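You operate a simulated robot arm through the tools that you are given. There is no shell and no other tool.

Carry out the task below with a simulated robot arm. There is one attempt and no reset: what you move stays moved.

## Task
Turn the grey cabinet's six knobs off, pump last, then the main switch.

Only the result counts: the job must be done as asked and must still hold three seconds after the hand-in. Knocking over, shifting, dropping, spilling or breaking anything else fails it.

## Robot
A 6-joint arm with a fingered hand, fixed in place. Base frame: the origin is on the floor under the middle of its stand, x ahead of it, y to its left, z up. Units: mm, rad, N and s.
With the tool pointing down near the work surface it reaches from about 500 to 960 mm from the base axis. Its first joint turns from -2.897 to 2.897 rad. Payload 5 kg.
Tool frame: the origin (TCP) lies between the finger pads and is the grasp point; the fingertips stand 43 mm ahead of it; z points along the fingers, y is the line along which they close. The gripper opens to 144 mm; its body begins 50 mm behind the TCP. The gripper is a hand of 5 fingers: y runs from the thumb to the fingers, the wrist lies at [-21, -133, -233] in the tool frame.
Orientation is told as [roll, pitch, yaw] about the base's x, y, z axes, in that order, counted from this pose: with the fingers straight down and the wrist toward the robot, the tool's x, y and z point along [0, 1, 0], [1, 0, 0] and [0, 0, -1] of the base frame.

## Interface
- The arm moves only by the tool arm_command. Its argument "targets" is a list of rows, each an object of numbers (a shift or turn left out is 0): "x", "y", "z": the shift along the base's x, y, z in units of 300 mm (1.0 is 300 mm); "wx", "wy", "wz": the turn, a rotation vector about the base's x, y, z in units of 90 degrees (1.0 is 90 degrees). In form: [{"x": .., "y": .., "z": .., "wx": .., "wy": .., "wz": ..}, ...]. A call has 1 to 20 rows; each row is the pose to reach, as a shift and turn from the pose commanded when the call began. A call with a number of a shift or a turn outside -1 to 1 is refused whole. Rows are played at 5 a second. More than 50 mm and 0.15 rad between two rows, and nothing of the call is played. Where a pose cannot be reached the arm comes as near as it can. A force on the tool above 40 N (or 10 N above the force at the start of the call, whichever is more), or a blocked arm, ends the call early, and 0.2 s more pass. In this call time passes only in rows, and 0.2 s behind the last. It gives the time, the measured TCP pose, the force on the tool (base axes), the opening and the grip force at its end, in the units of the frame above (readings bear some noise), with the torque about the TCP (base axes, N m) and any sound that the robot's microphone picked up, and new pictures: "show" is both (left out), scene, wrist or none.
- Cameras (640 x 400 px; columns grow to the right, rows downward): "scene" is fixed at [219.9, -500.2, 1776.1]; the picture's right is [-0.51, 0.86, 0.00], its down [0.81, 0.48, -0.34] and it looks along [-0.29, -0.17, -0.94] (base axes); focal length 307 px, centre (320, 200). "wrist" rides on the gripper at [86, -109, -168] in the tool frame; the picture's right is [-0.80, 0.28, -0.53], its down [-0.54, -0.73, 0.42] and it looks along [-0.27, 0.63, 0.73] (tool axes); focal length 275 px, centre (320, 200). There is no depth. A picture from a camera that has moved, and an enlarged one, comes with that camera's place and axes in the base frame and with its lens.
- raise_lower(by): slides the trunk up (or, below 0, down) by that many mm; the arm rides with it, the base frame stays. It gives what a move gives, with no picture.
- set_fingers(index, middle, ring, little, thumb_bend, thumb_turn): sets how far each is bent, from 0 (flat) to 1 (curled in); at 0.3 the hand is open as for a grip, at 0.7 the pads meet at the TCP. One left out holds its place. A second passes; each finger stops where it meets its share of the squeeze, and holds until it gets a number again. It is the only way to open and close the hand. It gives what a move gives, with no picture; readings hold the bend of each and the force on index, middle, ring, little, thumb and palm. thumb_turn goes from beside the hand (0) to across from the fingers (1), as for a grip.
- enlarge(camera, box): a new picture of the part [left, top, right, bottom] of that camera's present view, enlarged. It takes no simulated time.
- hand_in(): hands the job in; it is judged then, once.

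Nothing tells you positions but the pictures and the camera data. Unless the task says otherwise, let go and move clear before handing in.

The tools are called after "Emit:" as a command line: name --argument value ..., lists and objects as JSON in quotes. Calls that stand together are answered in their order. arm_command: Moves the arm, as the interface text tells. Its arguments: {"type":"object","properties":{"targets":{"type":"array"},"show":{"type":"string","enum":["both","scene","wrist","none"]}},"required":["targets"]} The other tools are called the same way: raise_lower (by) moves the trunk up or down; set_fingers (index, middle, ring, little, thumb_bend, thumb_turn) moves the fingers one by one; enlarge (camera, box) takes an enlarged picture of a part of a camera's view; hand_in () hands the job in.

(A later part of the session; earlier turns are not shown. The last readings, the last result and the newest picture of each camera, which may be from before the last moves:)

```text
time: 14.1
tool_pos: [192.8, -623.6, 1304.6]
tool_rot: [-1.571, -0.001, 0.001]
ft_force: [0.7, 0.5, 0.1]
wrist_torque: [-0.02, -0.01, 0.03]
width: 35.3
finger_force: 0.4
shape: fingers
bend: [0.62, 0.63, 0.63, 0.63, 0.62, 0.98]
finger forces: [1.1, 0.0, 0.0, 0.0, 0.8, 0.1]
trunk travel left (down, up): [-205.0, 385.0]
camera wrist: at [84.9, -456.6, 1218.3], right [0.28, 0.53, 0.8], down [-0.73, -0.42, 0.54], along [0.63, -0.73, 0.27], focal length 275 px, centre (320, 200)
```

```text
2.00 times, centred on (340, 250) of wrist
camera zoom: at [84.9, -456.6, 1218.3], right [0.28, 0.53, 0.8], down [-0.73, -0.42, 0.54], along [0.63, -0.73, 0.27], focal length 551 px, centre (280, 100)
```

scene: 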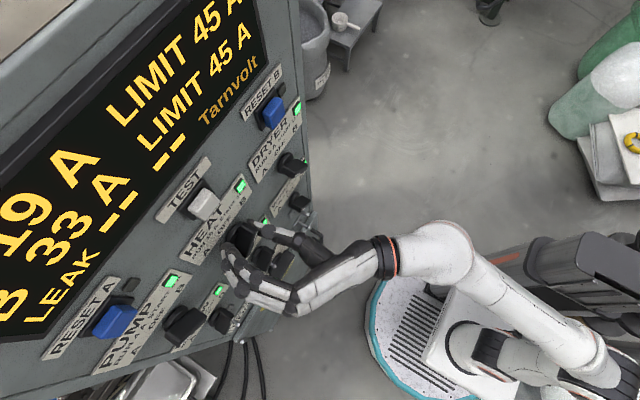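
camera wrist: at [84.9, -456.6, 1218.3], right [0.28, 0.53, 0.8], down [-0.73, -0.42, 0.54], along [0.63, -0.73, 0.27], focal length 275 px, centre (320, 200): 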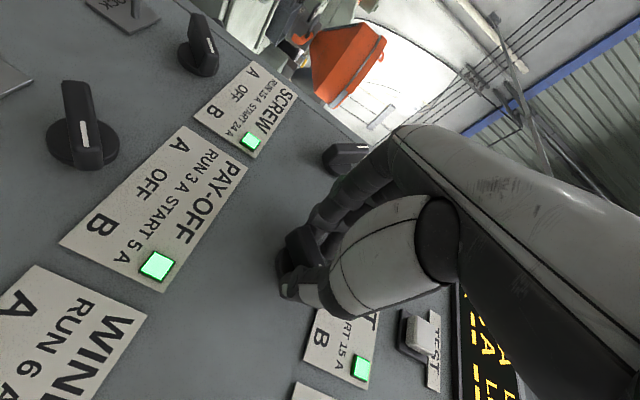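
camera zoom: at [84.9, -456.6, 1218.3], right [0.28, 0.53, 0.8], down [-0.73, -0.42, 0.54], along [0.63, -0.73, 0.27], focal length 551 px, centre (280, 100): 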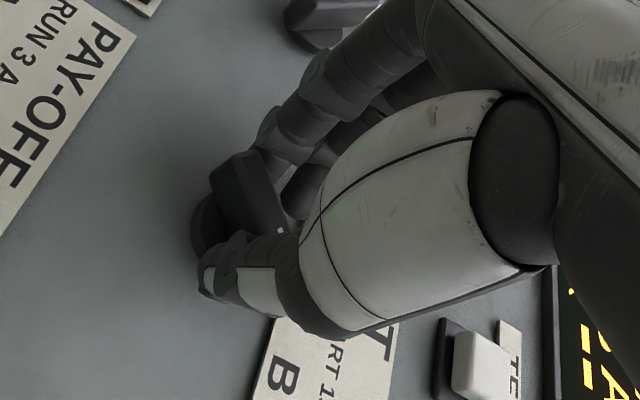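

The lowest finger reads as the index; it and the thumb have just touched the bar, with light forces. I'll close further and watch for rotation.

Emit:
set_fingers --index 0.68 --middle 0.68 --ring 0.68 --little 0.68 --thumb_bend 0.66

Emit:
arm_command --targets '[{}]'

Emit:
enlarge --camera "scene" --box '[180, 190, 360, 350]'

Emit:
enlarge --camera "wrist" --box '[220, 150, 460, 350]'

```text
time: 15.1
tool_pos: [194.5, -623.6, 1305.2]
tool_rot: [-1.57, -0.001, -0.001]
ft_force: [1.9, 0.4, 0.9]
wrist_torque: [0.02, -0.05, 0.04]
width: 28.1
finger_force: 2.9
shape: fingers
bend: [0.64, 0.68, 0.68, 0.68, 0.64, 0.98]
finger forces: [3.4, 0.0, 0.0, 0.0, 2.4, 0.0]
trunk travel left (down, up): [-205.0, 385.0]
```

```text
time: 15.5
tool_pos: [192.6, -624.7, 1304.2]
tool_rot: [-1.571, 0.0, 0.0]
ft_force: [2.0, -0.2, 0.4]
wrist_torque: [-0.07, -0.04, 0.03]
width: 27.8
finger_force: 2.9
shape: fingers
bend: [0.64, 0.68, 0.68, 0.68, 0.64, 0.98]
finger forces: [3.4, 0.0, 0.0, 0.1, 2.5, 0.0]
trunk travel left (down, up): [-205.0, 385.0]
camera wrist: at [85.1, -456.5, 1218.3], right [0.28, 0.53, 0.8], down [-0.73, -0.42, 0.54], along [0.63, -0.73, 0.27], focal length 275 px, centre (320, 200)
```

scene: 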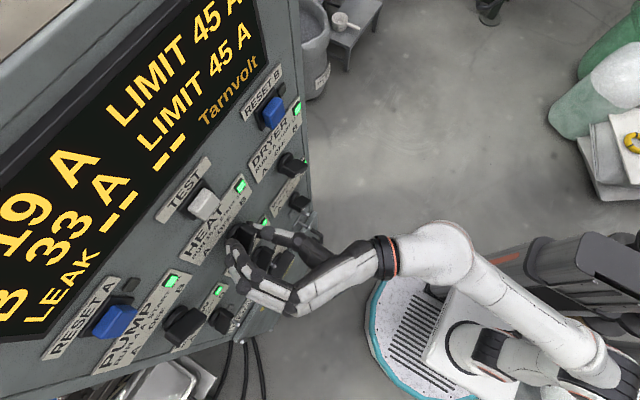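
wrist: 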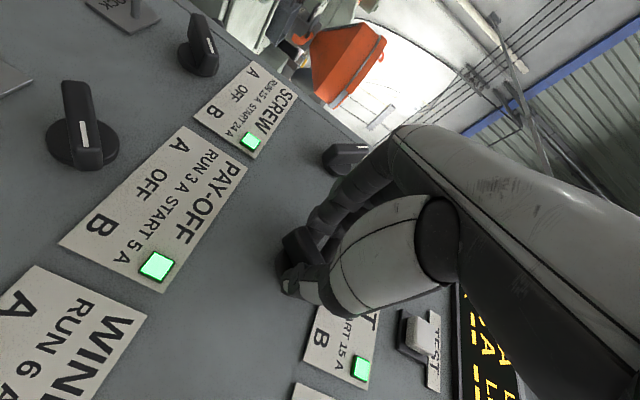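

```text
2.50 times, centred on (270, 270) of scene
camera zoom: at [219.9, -500.2, 1776.1], right [-0.51, 0.86, 0.0], down [0.81, 0.48, -0.34], along [-0.29, -0.17, -0.94], focal length 768 px, centre (445, 25)
```

zoom: 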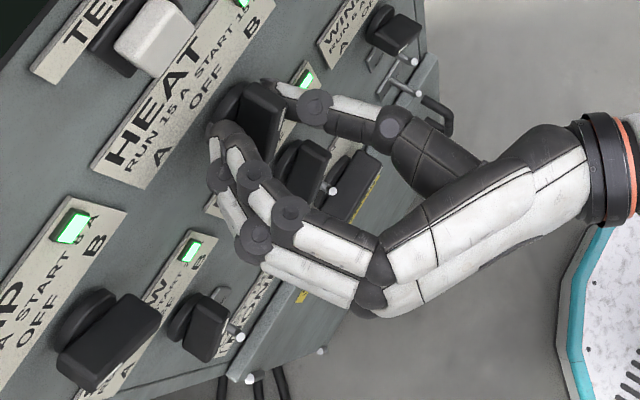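

```text
2.00 times, centred on (340, 250) of wrist
camera zoom: at [85.1, -456.5, 1218.3], right [0.28, 0.53, 0.8], down [-0.73, -0.42, 0.54], along [0.63, -0.73, 0.27], focal length 551 px, centre (280, 100)
```

zoom: 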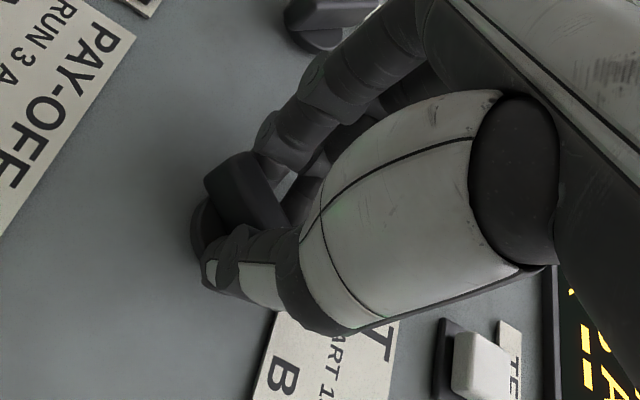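

The knob hasn't turned yet under 3 N. I'll squeeze harder with the index and thumb while the other fingers hold position.

Emit:
set_fingers --index 0.78 --middle 0.7 --ring 0.68 --little 0.66 --thumb_bend 0.74

Emit:
arm_command --targets '[{}]'

Emit:
enlarge --camera "scene" --box '[180, 190, 360, 350]'

Emit:
enlarge --camera "wrist" --box '[220, 150, 460, 350]'

```text
time: 16.5
tool_pos: [191.9, -623.6, 1304.5]
tool_rot: [-1.572, 0.0, 0.0]
ft_force: [-1.6, -3.0, 0.8]
wrist_torque: [-0.09, 0.0, -0.01]
width: 18.5
finger_force: 11.5
shape: fingers
bend: [0.71, 0.69, 0.68, 0.66, 0.68, 0.97]
finger forces: [8.2, 2.4, 0.0, 0.0, 11.5, 0.0]
trunk travel left (down, up): [-205.0, 385.0]
```

```text
time: 16.9
tool_pos: [192.8, -623.6, 1303.9]
tool_rot: [-1.57, 0.0, 0.001]
ft_force: [-1.1, -4.0, 1.6]
wrist_torque: [-0.07, 0.0, -0.05]
width: 18.8
finger_force: 11.0
shape: fingers
bend: [0.71, 0.69, 0.68, 0.66, 0.68, 0.97]
finger forces: [8.1, 2.3, 0.1, 0.0, 11.6, 0.0]
trunk travel left (down, up): [-205.0, 385.0]
camera wrist: at [84.5, -456.9, 1218.2], right [0.28, 0.53, 0.8], down [-0.73, -0.42, 0.54], along [0.63, -0.73, 0.27], focal length 275 px, centre (320, 200)
```

scene: 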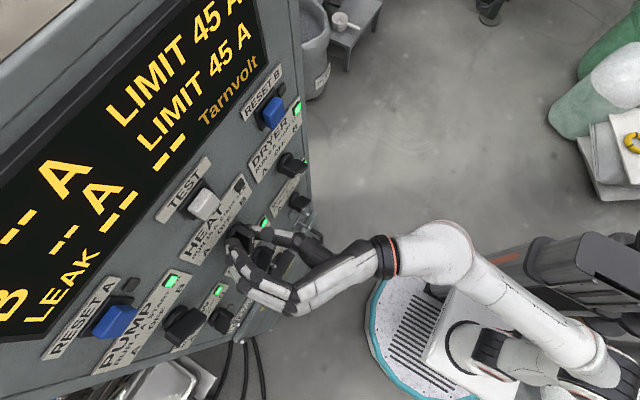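
wrist: 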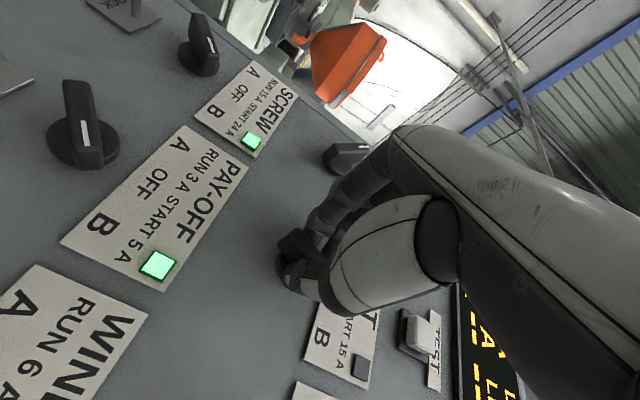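

```text
2.50 times, centred on (270, 270) of scene
camera zoom: at [219.9, -500.2, 1776.1], right [-0.51, 0.86, 0.0], down [0.81, 0.48, -0.34], along [-0.29, -0.17, -0.94], focal length 768 px, centre (445, 25)
```

zoom: 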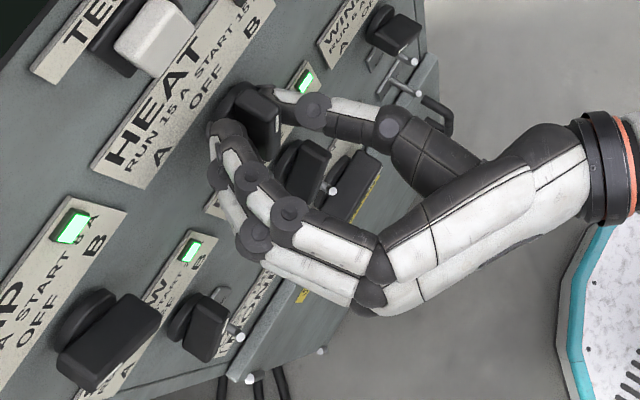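

```text
2.00 times, centred on (340, 250) of wrist
camera zoom: at [84.5, -456.9, 1218.2], right [0.28, 0.53, 0.8], down [-0.73, -0.42, 0.54], along [0.63, -0.73, 0.27], focal length 551 px, centre (280, 100)
```

zoom: 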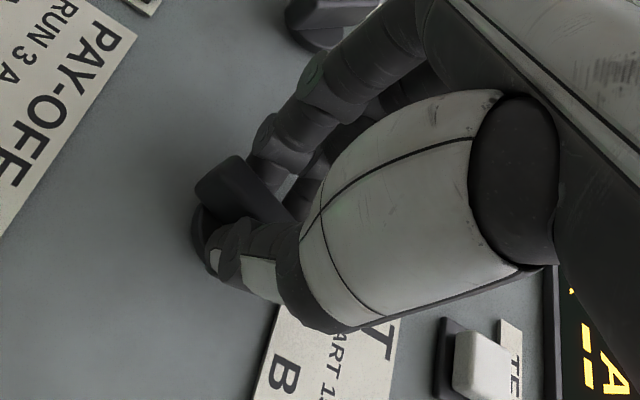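

The HEAT lamp has gone out, and the meter display now shows dashes, which I need to check. I'll open the fingers and look at the display and knob.

Emit:
set_fingers --index 0.5 --middle 0.5 --ring 0.5 --little 0.5 --thumb_bend 0.5

Emit:
arm_command --targets '[{"y": 0.07}, {"y": 0.15}]'

Emit:
enlarge --camera "scene" --box '[0, 0, 320, 200]'

Emit:
enlarge --camera "scene" --box '[0, 140, 320, 340]'

Emit:
enlarge --camera "wrist" --box '[220, 150, 460, 350]'

```text
time: 17.9
tool_pos: [192.7, -623.1, 1304.5]
tool_rot: [-1.57, 0.0, 0.0]
ft_force: [0.2, -0.2, 0.2]
wrist_torque: [0.01, 0.01, -0.01]
width: 78.2
finger_force: 0.1
shape: fingers
bend: [0.5, 0.5, 0.5, 0.5, 0.5, 0.98]
finger forces: [0.1, 0.0, 0.1, 0.0, 0.0, 0.0]
trunk travel left (down, up): [-205.0, 385.0]
```

```text
time: 18.5
tool_pos: [192.2, -580.1, 1303.4]
tool_rot: [-1.571, 0.0, 0.0]
ft_force: [0.2, -1.7, -0.3]
wrist_torque: [0.0, 0.0, 0.03]
width: 77.9
finger_force: 0.1
shape: fingers
bend: [0.5, 0.5, 0.5, 0.5, 0.5, 0.98]
finger forces: [0.0, 0.0, 0.0, 0.0, 0.0, 0.1]
trunk travel left (down, up): [-205.0, 385.0]
camera wrist: at [84.2, -411.7, 1217.9], right [0.28, 0.53, 0.8], down [-0.73, -0.42, 0.54], along [0.63, -0.73, 0.27], focal length 275 px, centre (320, 200)
```

scene: 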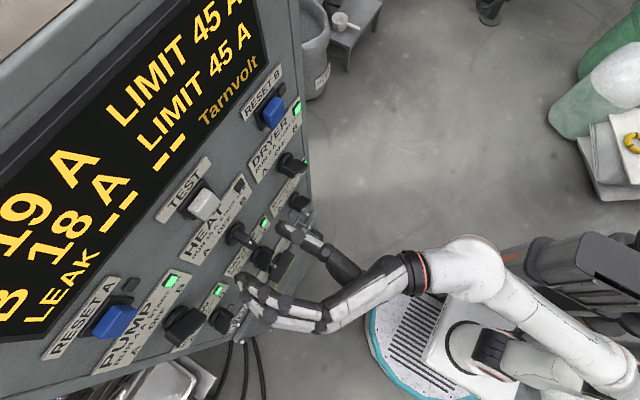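
wrist: 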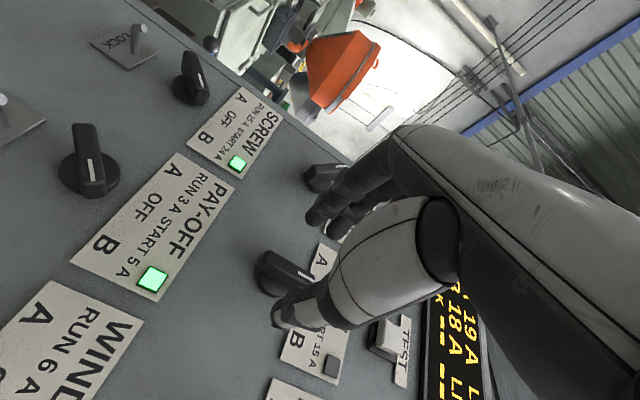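

```text
2.00 times, centred on (160, 100) of scene
camera zoom: at [219.9, -500.2, 1776.1], right [-0.51, 0.86, 0.0], down [0.81, 0.48, -0.34], along [-0.29, -0.17, -0.94], focal length 614 px, centre (640, 400)
```

zoom: 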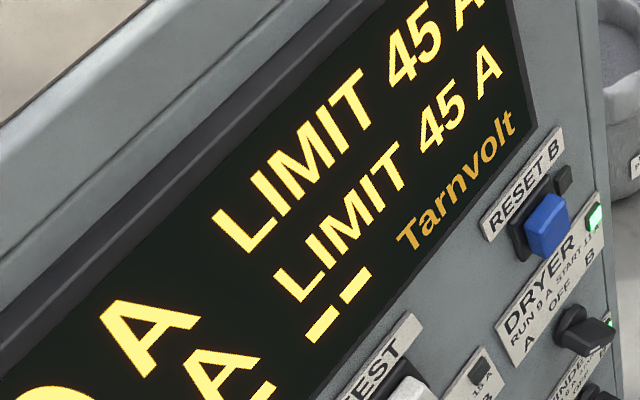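

```text
2.00 times, centred on (160, 240) of scene
camera zoom: at [219.9, -500.2, 1776.1], right [-0.51, 0.86, 0.0], down [0.81, 0.48, -0.34], along [-0.29, -0.17, -0.94], focal length 614 px, centre (640, 120)
```

zoom: 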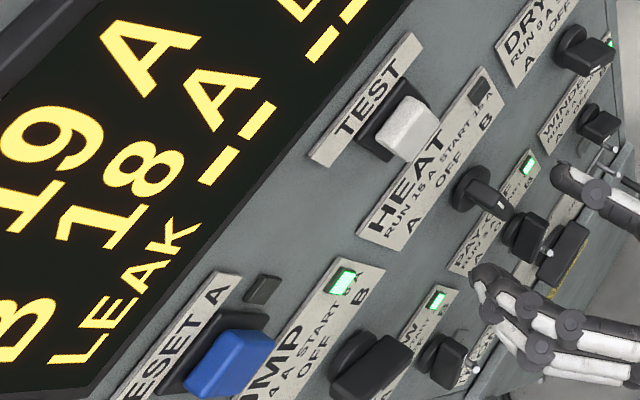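

```text
2.00 times, centred on (340, 250) of wrist
camera zoom: at [84.2, -411.7, 1217.9], right [0.28, 0.53, 0.8], down [-0.73, -0.42, 0.54], along [0.63, -0.73, 0.27], focal length 551 px, centre (280, 100)
```

zoom: 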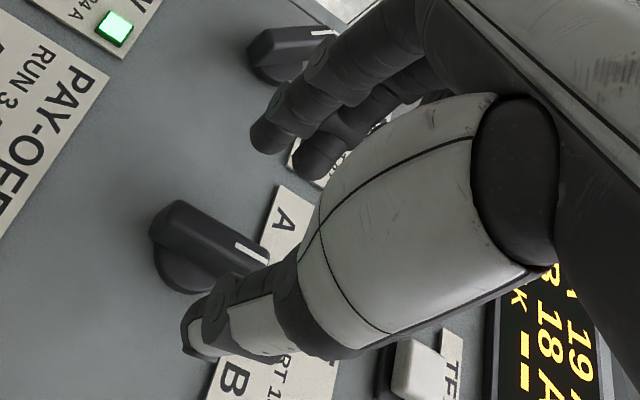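

HEAT is off: its knob points up and bus B dropped from 33 to 18 A. The dashes were only the meter refreshing. Next is PAY-OFF directly below, so I'll measure it and the LOCK pins closely.

Emit:
enlarge --camera "wrist" --box '[0, 80, 160, 220]'

Emit:
enlarge --camera "wrist" --box '[120, 20, 280, 120]'

```text
2.86 times, centred on (80, 150) of wrist
camera zoom: at [84.2, -411.7, 1217.9], right [0.28, 0.53, 0.8], down [-0.73, -0.42, 0.54], along [0.63, -0.73, 0.27], focal length 786 px, centre (1006, 343)
```

zoom: 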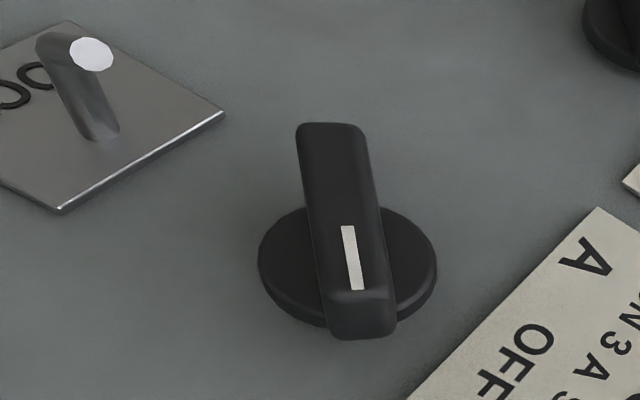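

```text
4.00 times, centred on (200, 70) of wrist
camera zoom: at [84.2, -411.7, 1217.9], right [0.28, 0.53, 0.8], down [-0.73, -0.42, 0.54], along [0.63, -0.73, 0.27], focal length 1101 px, centre (800, 720)
```

zoom: 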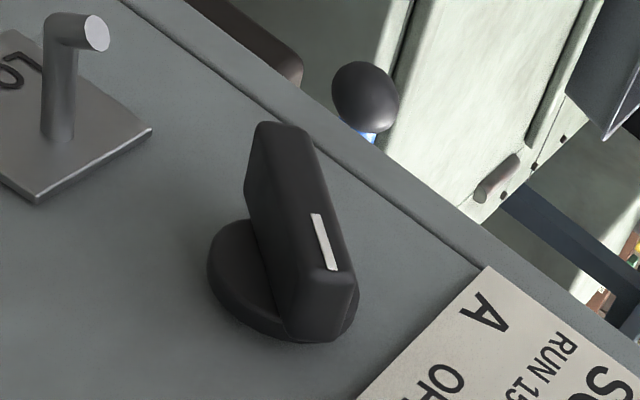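

PAY-OFF is centred near (191, 1115), pointing to B, and its LOCK hook tops out near z = 1060, about 20 mm below where my lowest finger will be. I'll lower the trunk 182 mm, which keeps the same arm pose.

Emit:
raise_lower --by -182

Emit:
arm_command --targets '[{}]'

Emit:
enlarge --camera "wrist" --box '[180, 150, 460, 350]'

Emit:
enlarge --camera "scene" --box '[180, 190, 360, 350]'

```text
time: 20.5
tool_pos: [193.3, -578.9, 1122.1]
tool_rot: [-1.571, -0.001, 0.002]
ft_force: [-0.1, 1.2, 0.0]
wrist_torque: [-0.02, -0.01, -0.05]
width: 78.3
finger_force: 0.0
shape: fingers
bend: [0.5, 0.5, 0.5, 0.5, 0.5, 0.98]
finger forces: [0.0, 0.0, 0.1, 0.0, 0.0, 0.0]
trunk travel left (down, up): [-23.0, 567.0]
```

```text
time: 20.9
tool_pos: [190.8, -579.6, 1122.8]
tool_rot: [-1.569, -0.001, 0.001]
ft_force: [-0.5, 0.5, 0.1]
wrist_torque: [0.0, -0.01, 0.03]
width: 77.8
finger_force: 0.0
shape: fingers
bend: [0.5, 0.5, 0.5, 0.5, 0.5, 0.98]
finger forces: [0.1, 0.1, 0.1, 0.0, 0.0, 0.0]
trunk travel left (down, up): [-23.0, 567.0]
camera wrist: at [84.2, -411.8, 1036.0], right [0.28, 0.53, 0.8], down [-0.73, -0.42, 0.54], along [0.63, -0.73, 0.27], focal length 275 px, centre (320, 200)
```

scene: 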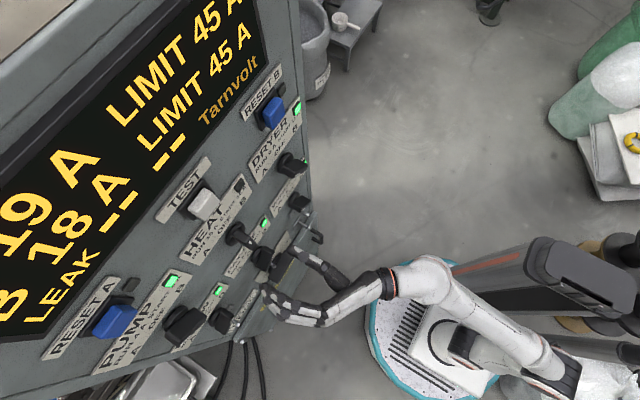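
wrist: 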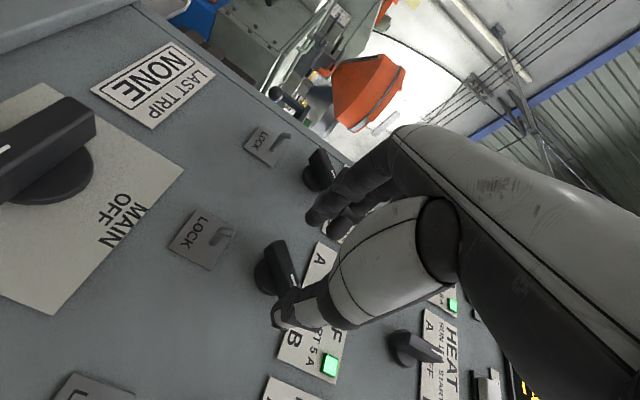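

```text
2.00 times, centred on (320, 250) of wrist
camera zoom: at [84.2, -411.8, 1036.0], right [0.28, 0.53, 0.8], down [-0.73, -0.42, 0.54], along [0.63, -0.73, 0.27], focal length 551 px, centre (320, 100)
```

zoom: 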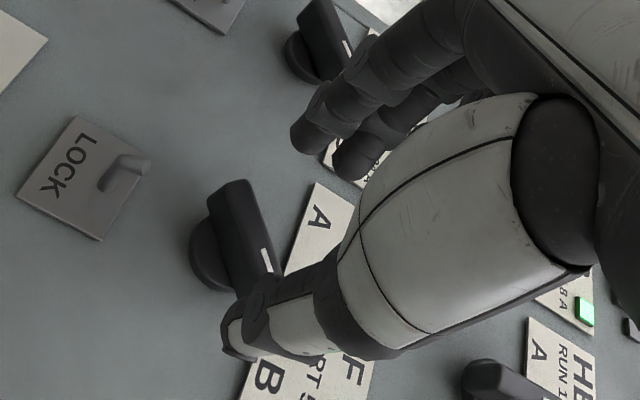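

```text
2.50 times, centred on (270, 270) of scene
camera zoom: at [219.9, -500.2, 1776.1], right [-0.51, 0.86, 0.0], down [0.81, 0.48, -0.34], along [-0.29, -0.17, -0.94], focal length 768 px, centre (445, 25)
```

zoom: 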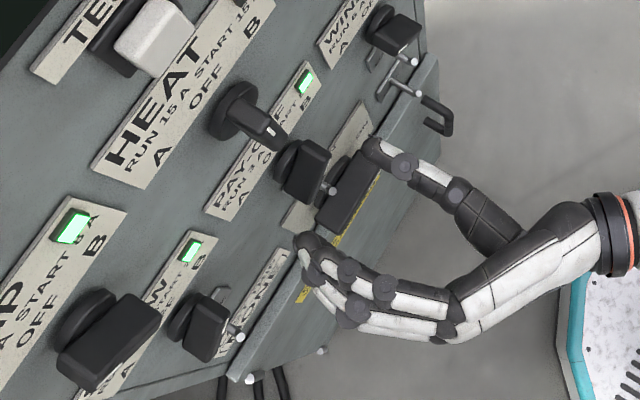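

The hand is lined up with PAY-OFF and the hook sits below the fingers. I'll advance 44 mm and then close to the straddling width.

Emit:
arm_command --targets '[{"y": -0.055}, {"y": -0.105}, {"y": -0.148}]' --show "none"

Emit:
set_fingers --index 0.62 --middle 0.62 --ring 0.62 --little 0.62 --thumb_bend 0.62

Emit:
arm_command --targets '[{}]'

Emit:
enlarge --camera "wrist" --box '[180, 150, 460, 350]'

Emit:
enlarge --camera "scene" --box '[180, 190, 360, 350]'

```text
time: 21.7
tool_pos: [192.5, -624.4, 1122.4]
tool_rot: [-1.57, -0.001, 0.0]
ft_force: [0.6, 0.5, -0.3]
wrist_torque: [0.03, 0.01, -0.01]
width: 78.1
finger_force: 0.0
shape: fingers
bend: [0.5, 0.5, 0.5, 0.5, 0.5, 0.98]
finger forces: [0.0, 0.1, 0.1, 0.0, 0.0, 0.1]
trunk travel left (down, up): [-23.0, 567.0]
```

```text
time: 22.7
tool_pos: [192.1, -622.2, 1123.3]
tool_rot: [-1.571, -0.001, 0.0]
ft_force: [-0.4, -0.8, -0.4]
wrist_torque: [-0.02, -0.02, -0.05]
width: 37.1
finger_force: 0.4
shape: fingers
bend: [0.62, 0.62, 0.62, 0.62, 0.61, 0.97]
finger forces: [0.0, 0.0, 0.0, 0.0, 0.7, 0.0]
trunk travel left (down, up): [-23.0, 567.0]
```

```text
time: 23.1
tool_pos: [190.8, -622.4, 1123.4]
tool_rot: [-1.57, 0.0, 0.0]
ft_force: [-1.0, -0.8, -0.7]
wrist_torque: [-0.01, 0.0, -0.03]
width: 37.5
finger_force: 0.2
shape: fingers
bend: [0.62, 0.62, 0.62, 0.62, 0.61, 0.97]
finger forces: [0.1, 0.0, 0.0, 0.0, 0.6, 0.1]
trunk travel left (down, up): [-23.0, 567.0]
camera wrist: at [84.1, -455.7, 1036.2], right [0.28, 0.53, 0.8], down [-0.73, -0.42, 0.54], along [0.63, -0.73, 0.27], focal length 275 px, centre (320, 200)
```

scene: 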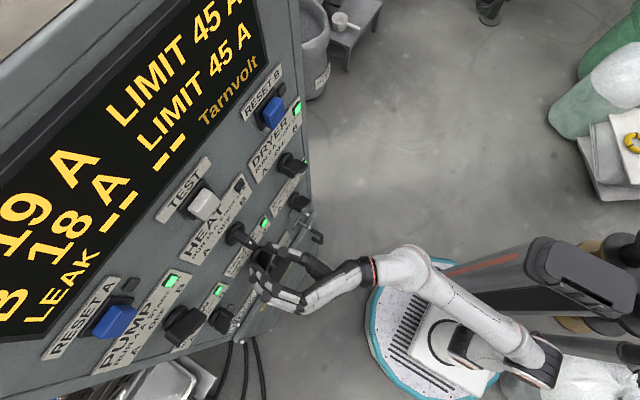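
wrist: 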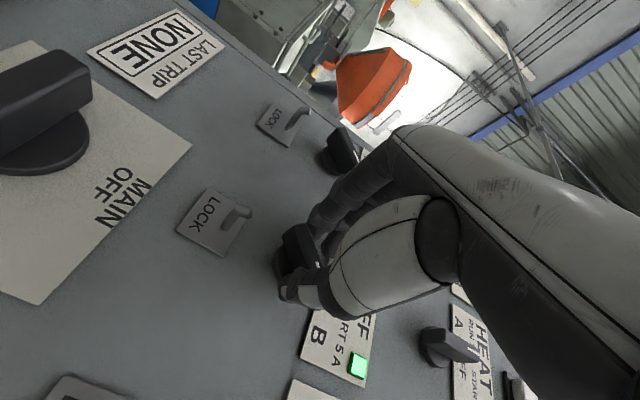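

```text
2.00 times, centred on (320, 250) of wrist
camera zoom: at [84.1, -455.7, 1036.2], right [0.28, 0.53, 0.8], down [-0.73, -0.42, 0.54], along [0.63, -0.73, 0.27], focal length 551 px, centre (320, 100)
```

zoom: 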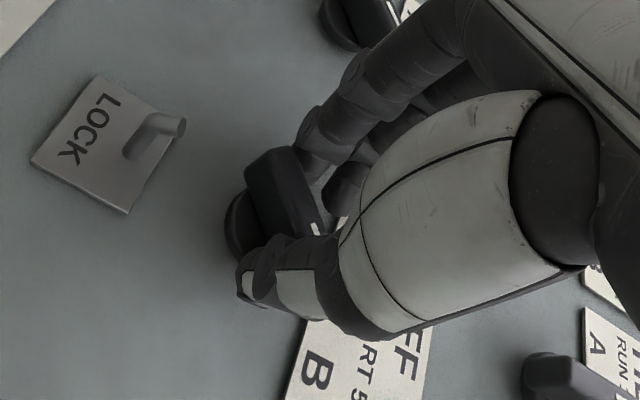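

```text
2.50 times, centred on (270, 270) of scene
camera zoom: at [219.9, -500.2, 1776.1], right [-0.51, 0.86, 0.0], down [0.81, 0.48, -0.34], along [-0.29, -0.17, -0.94], focal length 768 px, centre (445, 25)
```

zoom: 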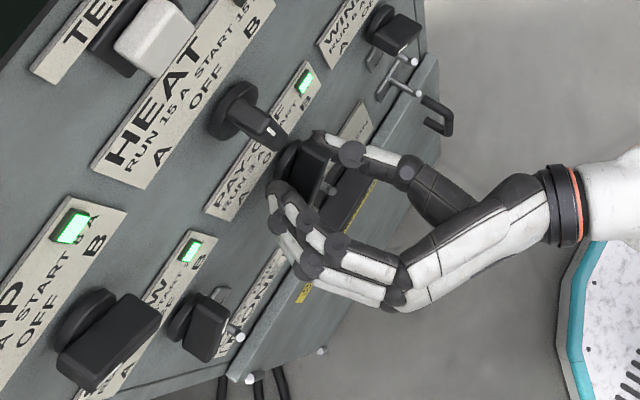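

Thumb has just touched; the layout matches the HEAT grip. I'll squeeze in the same way.

Emit:
set_fingers --index 0.7 --middle 0.68 --ring 0.66 --little 0.66 --thumb_bend 0.67

Emit:
set_fingers --index 0.78 --middle 0.7 --ring 0.68 --little 0.66 --thumb_bend 0.74

Emit:
arm_command --targets '[{}]'

Emit:
enlarge --camera "wrist" --box '[180, 150, 460, 350]'

Emit:
enlarge --camera "scene" --box '[180, 190, 360, 350]'

```text
time: 24.1
tool_pos: [193.5, -622.5, 1122.4]
tool_rot: [-1.571, -0.002, -0.001]
ft_force: [1.2, -0.1, -0.8]
wrist_torque: [0.03, -0.03, 0.06]
width: 19.8
finger_force: 2.5
shape: fingers
bend: [0.67, 0.68, 0.66, 0.66, 0.66, 0.98]
finger forces: [2.6, 0.0, 0.0, 0.0, 1.3, 0.0]
trunk travel left (down, up): [-23.0, 567.0]
```

```text
time: 25.1
tool_pos: [191.4, -623.9, 1121.9]
tool_rot: [-1.571, 0.0, -0.001]
ft_force: [-1.5, -5.6, 3.4]
wrist_torque: [-0.11, 0.05, -0.06]
width: 16.3
finger_force: 10.5
shape: fingers
bend: [0.71, 0.69, 0.68, 0.66, 0.68, 0.98]
finger forces: [9.1, 1.7, 0.0, 0.0, 11.0, 0.1]
trunk travel left (down, up): [-23.0, 567.0]
```

```text
time: 25.5
tool_pos: [191.9, -622.4, 1122.8]
tool_rot: [-1.572, -0.001, 0.0]
ft_force: [-0.4, -6.5, 2.7]
wrist_torque: [-0.16, 0.04, -0.08]
width: 16.6
finger_force: 10.6
shape: fingers
bend: [0.71, 0.69, 0.68, 0.66, 0.68, 0.98]
finger forces: [8.7, 1.7, 0.0, 0.1, 11.1, 0.1]
trunk travel left (down, up): [-23.0, 567.0]
camera wrist: at [83.9, -456.0, 1036.2], right [0.28, 0.53, 0.8], down [-0.73, -0.42, 0.54], along [0.63, -0.73, 0.27], focal length 275 px, centre (320, 200)
```

scene: 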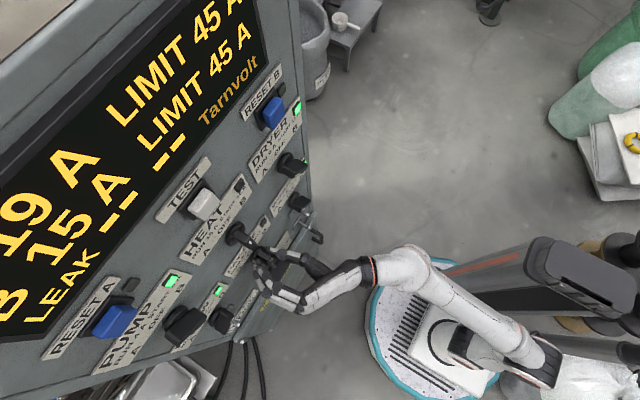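
wrist: 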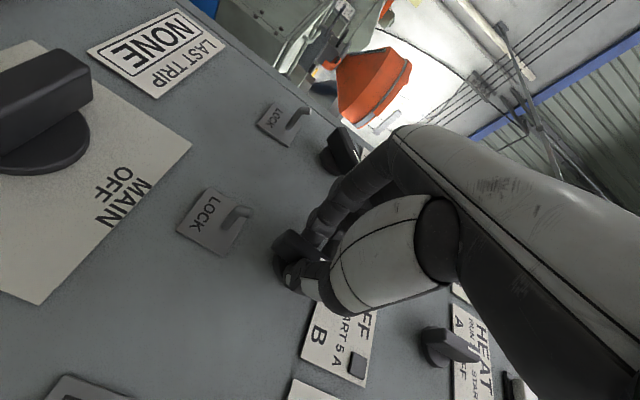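

```text
2.00 times, centred on (320, 250) of wrist
camera zoom: at [83.9, -456.0, 1036.2], right [0.28, 0.53, 0.8], down [-0.73, -0.42, 0.54], along [0.63, -0.73, 0.27], focal length 551 px, centre (320, 100)
```

zoom: 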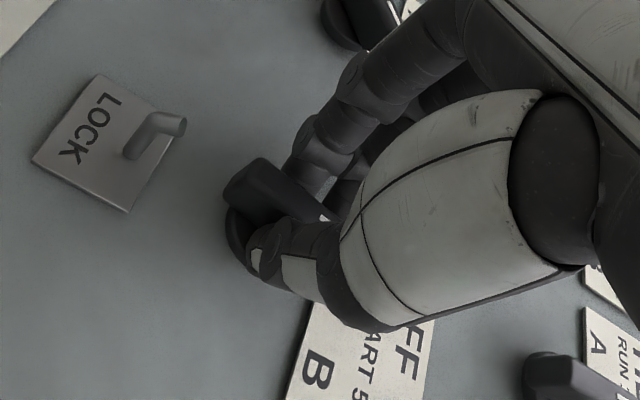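

```text
2.50 times, centred on (270, 270) of scene
camera zoom: at [219.9, -500.2, 1776.1], right [-0.51, 0.86, 0.0], down [0.81, 0.48, -0.34], along [-0.29, -0.17, -0.94], focal length 768 px, centre (445, 25)
```

zoom: 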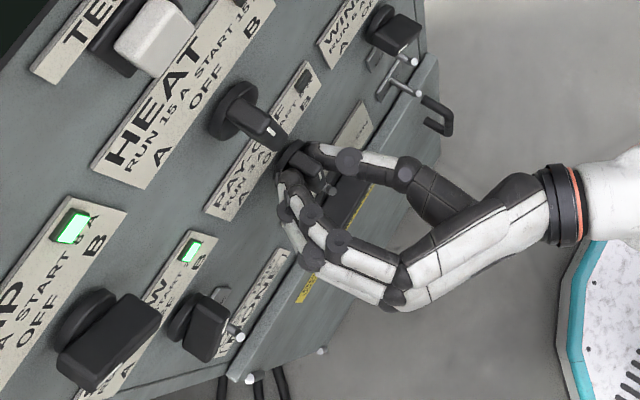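

PAY-OFF is off: its lamp is out and bus B reads 15 A. I'll release, back off and move over to SCREW.

Emit:
set_fingers --index 0.5 --middle 0.5 --ring 0.5 --little 0.5 --thumb_bend 0.5

Emit:
arm_command --targets '[{"y": 0.06}, {"y": 0.12}, {"y": 0.17}, {"x": 0.12, "y": 0.17}, {"x": 0.24, "y": 0.17}, {"x": 0.36, "y": 0.17}, {"x": 0.486, "y": 0.17}]'

Emit:
enlarge --camera "wrist" --box '[180, 150, 460, 350]'

Emit:
enlarge --camera "scene" --box '[130, 220, 330, 380]'

```text
time: 26.5
tool_pos: [192.4, -622.3, 1121.4]
tool_rot: [-1.573, 0.0, 0.0]
ft_force: [0.5, -0.2, 0.4]
wrist_torque: [0.0, -0.01, 0.0]
width: 77.9
finger_force: 0.1
shape: fingers
bend: [0.5, 0.5, 0.5, 0.5, 0.5, 0.98]
finger forces: [0.0, 0.1, 0.0, 0.0, 0.0, 0.1]
trunk travel left (down, up): [-23.0, 567.0]
```

```text
time: 28.1
tool_pos: [337.3, -575.1, 1122.4]
tool_rot: [-1.571, -0.003, 0.0]
ft_force: [-0.4, -0.4, -0.1]
wrist_torque: [0.05, -0.03, 0.07]
width: 78.7
finger_force: 0.1
shape: fingers
bend: [0.5, 0.5, 0.5, 0.5, 0.5, 0.98]
finger forces: [0.0, 0.0, 0.0, 0.0, 0.0, 0.1]
trunk travel left (down, up): [-23.0, 567.0]
camera wrist: at [229.5, -406.4, 1036.2], right [0.28, 0.53, 0.8], down [-0.73, -0.42, 0.54], along [0.63, -0.73, 0.27], focal length 275 px, centre (320, 200)
```

scene: 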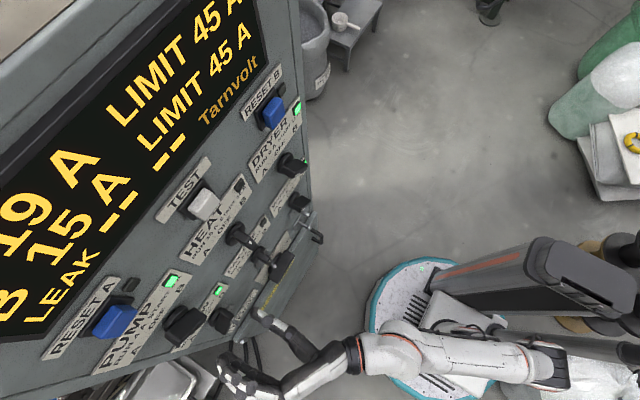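
wrist: 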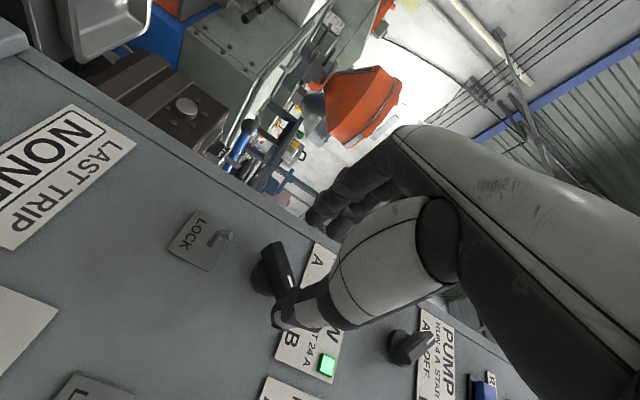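

```text
2.00 times, centred on (320, 250) of wrist
camera zoom: at [229.5, -406.4, 1036.2], right [0.28, 0.53, 0.8], down [-0.73, -0.42, 0.54], along [0.63, -0.73, 0.27], focal length 551 px, centre (320, 100)
```

zoom: 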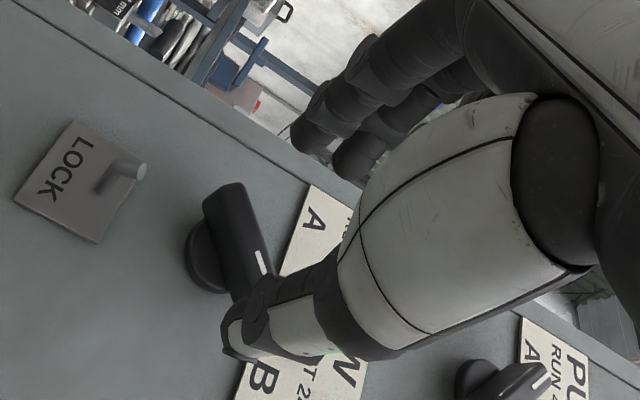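

```text
2.50 times, centred on (230, 300) of scene
camera zoom: at [219.9, -500.2, 1776.1], right [-0.51, 0.86, 0.0], down [0.81, 0.48, -0.34], along [-0.29, -0.17, -0.94], focal length 768 px, centre (545, -50)
```

zoom: 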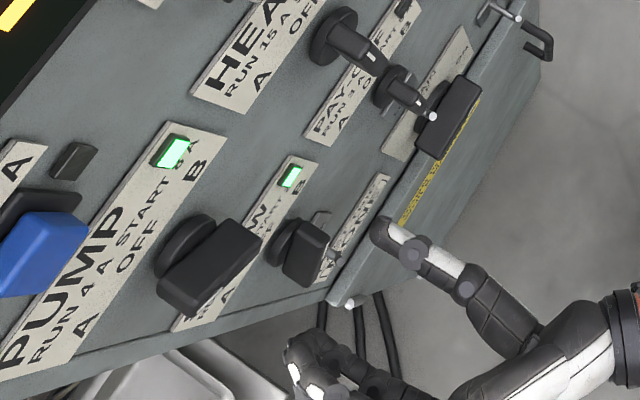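

SCREW shows the same relative alignment as PAY-OFF did. I'll advance and close on it.

Emit:
arm_command --targets '[{"y": -0.055}, {"y": -0.11}, {"y": -0.157}]' --show "none"

Emit:
set_fingers --index 0.62 --middle 0.62 --ring 0.62 --little 0.62 --thumb_bend 0.62

Emit:
arm_command --targets '[{}]'

Emit:
enlarge --camera "wrist" --box '[180, 150, 460, 350]'

Emit:
enlarge --camera "scene" --box '[130, 220, 330, 380]'

```text
time: 28.9
tool_pos: [337.8, -619.8, 1122.2]
tool_rot: [-1.571, 0.001, 0.001]
ft_force: [0.1, 0.3, 0.2]
wrist_torque: [0.01, 0.03, 0.01]
width: 78.3
finger_force: 0.1
shape: fingers
bend: [0.5, 0.5, 0.5, 0.5, 0.5, 0.98]
finger forces: [0.0, 0.0, 0.0, 0.0, 0.0, 0.0]
trunk travel left (down, up): [-23.0, 567.0]
```

```text
time: 29.9
tool_pos: [338.0, -619.8, 1122.0]
tool_rot: [-1.571, 0.0, 0.0]
ft_force: [-1.7, 0.8, -0.2]
wrist_torque: [0.0, -0.04, -0.04]
width: 37.6
finger_force: 0.0
shape: fingers
bend: [0.62, 0.62, 0.62, 0.62, 0.61, 0.97]
finger forces: [0.0, 0.0, 0.1, 0.0, 0.9, 0.0]
trunk travel left (down, up): [-23.0, 567.0]
```

```text
time: 30.3
tool_pos: [338.4, -620.3, 1122.0]
tool_rot: [-1.57, 0.0, 0.0]
ft_force: [-0.5, 0.3, 1.1]
wrist_torque: [-0.04, -0.02, -0.03]
width: 37.1
finger_force: 0.2
shape: fingers
bend: [0.62, 0.62, 0.62, 0.62, 0.61, 0.97]
finger forces: [0.1, 0.0, 0.1, 0.0, 0.8, 0.0]
trunk travel left (down, up): [-23.0, 567.0]
camera wrist: at [230.0, -452.8, 1035.7], right [0.28, 0.53, 0.8], down [-0.73, -0.42, 0.54], along [0.63, -0.73, 0.27], focal length 275 px, centre (320, 200)
```

scene: 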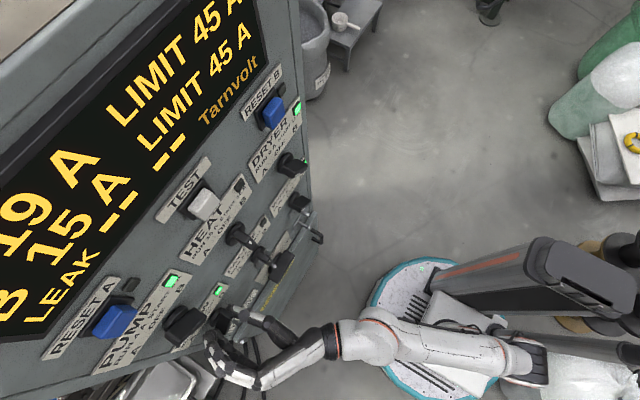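
wrist: 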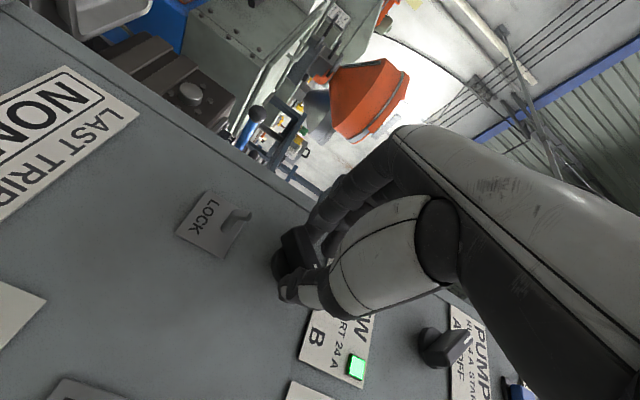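

```text
2.00 times, centred on (320, 250) of wrist
camera zoom: at [230.0, -452.8, 1035.7], right [0.28, 0.53, 0.8], down [-0.73, -0.42, 0.54], along [0.63, -0.73, 0.27], focal length 551 px, centre (320, 100)
```

zoom: 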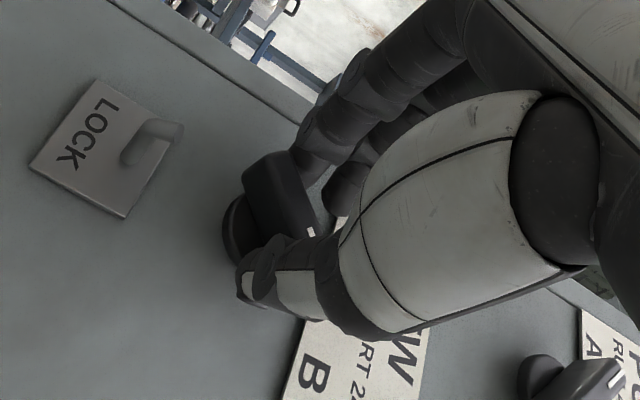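

```text
2.50 times, centred on (230, 300) of scene
camera zoom: at [219.9, -500.2, 1776.1], right [-0.51, 0.86, 0.0], down [0.81, 0.48, -0.34], along [-0.29, -0.17, -0.94], focal length 768 px, centre (545, -50)
```

zoom: 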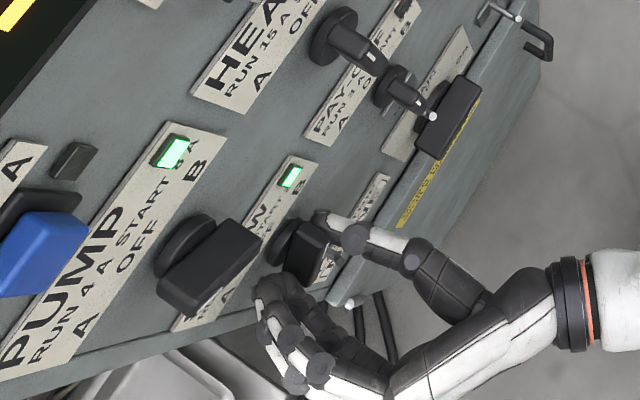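

Alignment on SCREW matches the PAY-OFF grip. I'll squeeze the same way.

Emit:
set_fingers --index 0.7 --middle 0.68 --ring 0.66 --little 0.66 --thumb_bend 0.67

Emit:
set_fingers --index 0.78 --middle 0.7 --ring 0.68 --little 0.66 --thumb_bend 0.74

Emit:
arm_command --targets '[{}]'

Emit:
enlarge --camera "scene" --box '[130, 220, 330, 380]'

Emit:
enlarge --camera "wrist" --box '[180, 150, 460, 350]'

```text
time: 31.3
tool_pos: [337.5, -620.3, 1122.8]
tool_rot: [-1.569, 0.001, 0.0]
ft_force: [1.1, 0.2, -0.1]
wrist_torque: [0.03, -0.01, 0.01]
width: 18.7
finger_force: 1.7
shape: fingers
bend: [0.68, 0.68, 0.66, 0.66, 0.66, 0.98]
finger forces: [1.8, 0.5, 0.0, 0.1, 1.4, 0.0]
trunk travel left (down, up): [-23.0, 567.0]
```

```text
time: 32.3
tool_pos: [337.2, -619.7, 1121.5]
tool_rot: [-1.571, 0.0, 0.001]
ft_force: [-1.7, -6.8, 3.4]
wrist_torque: [-0.15, 0.03, -0.05]
width: 15.9
finger_force: 11.0
shape: fingers
bend: [0.71, 0.69, 0.68, 0.66, 0.68, 0.98]
finger forces: [8.4, 2.3, 0.1, 0.0, 12.1, 0.0]
trunk travel left (down, up): [-23.0, 567.0]
```

```text
time: 32.7
tool_pos: [336.9, -619.6, 1121.3]
tool_rot: [-1.571, 0.0, 0.001]
ft_force: [-1.3, -7.3, 3.7]
wrist_torque: [-0.19, 0.09, -0.05]
width: 16.1
finger_force: 11.3
shape: fingers
bend: [0.71, 0.69, 0.68, 0.66, 0.68, 0.98]
finger forces: [8.3, 2.3, 0.0, 0.0, 12.2, 0.0]
trunk travel left (down, up): [-23.0, 567.0]
camera wrist: at [229.6, -453.2, 1035.7], right [0.28, 0.53, 0.8], down [-0.73, -0.42, 0.54], along [0.63, -0.73, 0.27], focal length 275 px, centre (320, 200)
```

scene: 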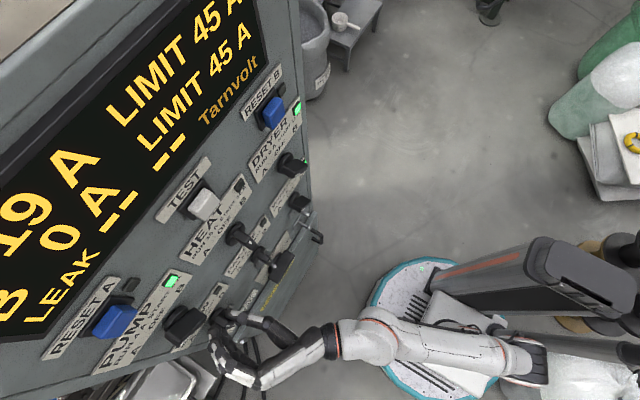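
wrist: 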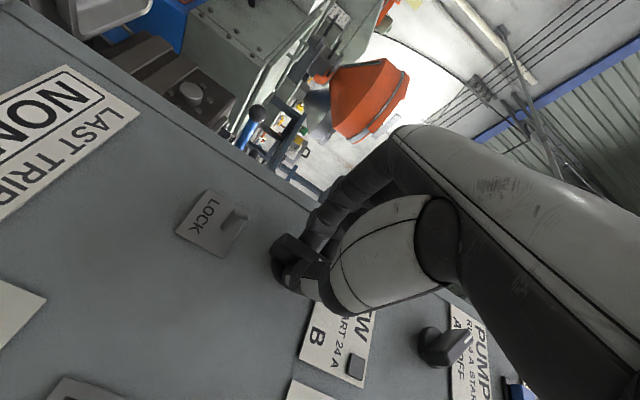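

```text
2.50 times, centred on (230, 300) of scene
camera zoom: at [219.9, -500.2, 1776.1], right [-0.51, 0.86, 0.0], down [0.81, 0.48, -0.34], along [-0.29, -0.17, -0.94], focal length 768 px, centre (545, -50)
```

zoom: 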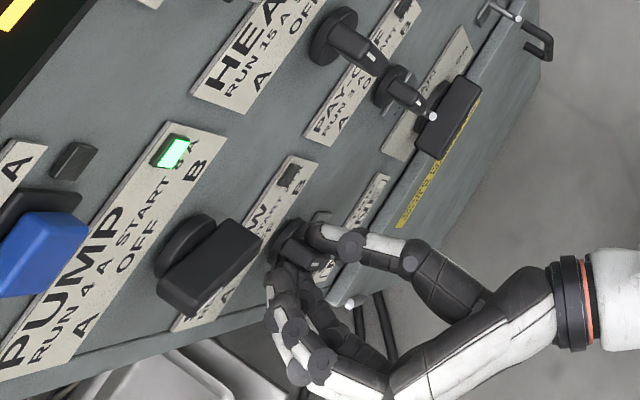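

```text
2.00 times, centred on (320, 250) of wrist
camera zoom: at [229.6, -453.2, 1035.7], right [0.28, 0.53, 0.8], down [-0.73, -0.42, 0.54], along [0.63, -0.73, 0.27], focal length 551 px, centre (320, 100)
```

zoom: 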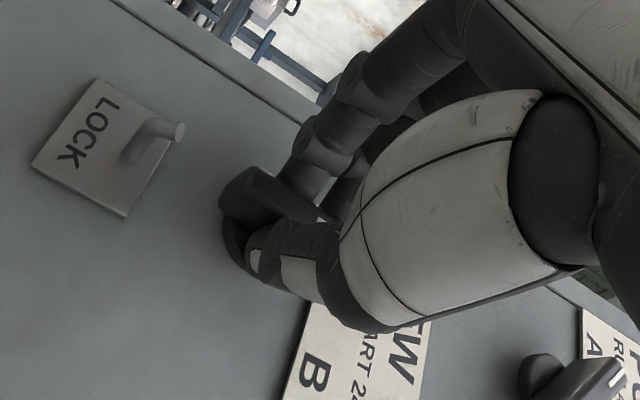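

SCREW is off and bus B reads 0 A. I'll release, back off and move across to WINDER (x ≈ 45), which points to A, so the upper fingers will push its pointer end this time.

Emit:
set_fingers --index 0.5 --middle 0.5 --ring 0.5 --little 0.5 --thumb_bend 0.5

Emit:
arm_command --targets '[{"y": 0.06}, {"y": 0.12}, {"y": 0.17}, {"x": -0.12, "y": 0.17}, {"x": -0.25, "y": 0.17}, {"x": -0.39, "y": 0.17}, {"x": -0.53, "y": 0.17}, {"x": -0.67, "y": 0.17, "z": -0.01}, {"x": -0.81, "y": 0.17, "z": -0.02}, {"x": -0.94, "y": 0.17, "z": -0.022}]'

Emit:
enlarge --camera "wrist" --box '[180, 150, 460, 350]'

Emit:
enlarge --camera "scene" --box '[220, 130, 400, 280]'

```text
time: 33.7
tool_pos: [337.1, -620.2, 1121.9]
tool_rot: [-1.57, -0.001, 0.0]
ft_force: [-0.4, -0.1, -0.1]
wrist_torque: [-0.02, -0.02, -0.01]
width: 78.1
finger_force: 0.2
shape: fingers
bend: [0.5, 0.5, 0.5, 0.5, 0.5, 0.98]
finger forces: [0.0, 0.0, 0.0, 0.0, 0.1, 0.0]
trunk travel left (down, up): [-23.0, 567.0]
```

```text
time: 35.9
tool_pos: [68.6, -575.7, 1135.0]
tool_rot: [-1.555, -0.002, -0.011]
ft_force: [0.7, 0.3, -0.3]
wrist_torque: [0.03, 0.05, -0.1]
width: 78.2
finger_force: 0.1
shape: fingers
bend: [0.5, 0.5, 0.5, 0.5, 0.5, 0.98]
finger forces: [0.0, 0.0, 0.0, 0.0, 0.1, 0.1]
out of reach, approached as far as the arm can: row 9, 10
trunk travel left (down, up): [-23.0, 567.0]
camera wrist: at [-37.9, -404.8, 1050.3], right [0.29, 0.52, 0.8], down [-0.73, -0.42, 0.53], along [0.62, -0.74, 0.26], focal length 275 px, centre (320, 200)
```

scene: 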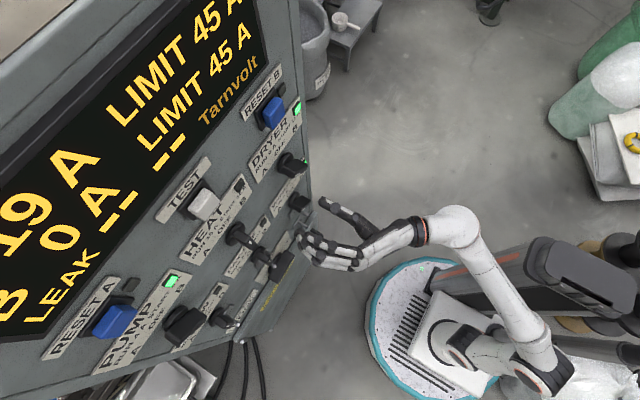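
wrist: 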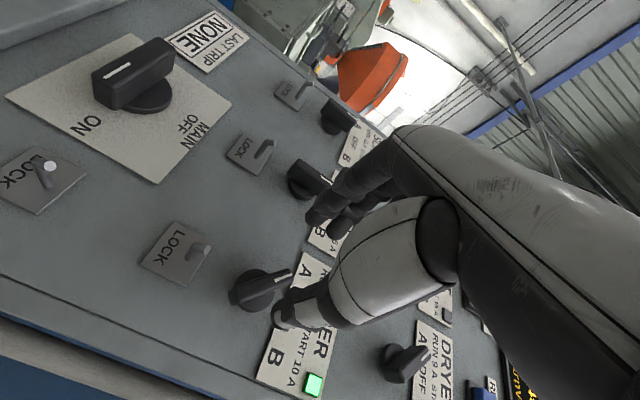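

```text
2.00 times, centred on (320, 250) of wrist
camera zoom: at [-37.9, -404.8, 1050.3], right [0.29, 0.52, 0.8], down [-0.73, -0.42, 0.53], along [0.62, -0.74, 0.26], focal length 551 px, centre (320, 100)
```

zoom: 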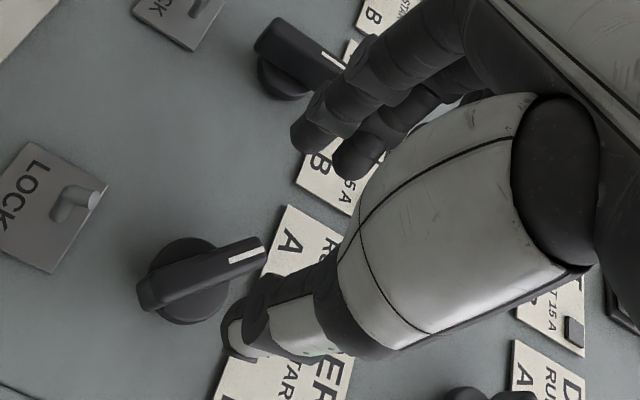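

```text
2.67 times, centred on (310, 205) of scene
camera zoom: at [219.9, -500.2, 1776.1], right [-0.51, 0.86, 0.0], down [0.81, 0.48, -0.34], along [-0.29, -0.17, -0.94], focal length 819 px, centre (347, 187)
```

zoom: 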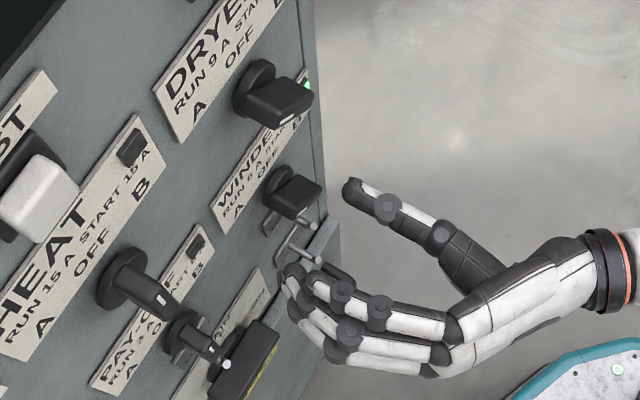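

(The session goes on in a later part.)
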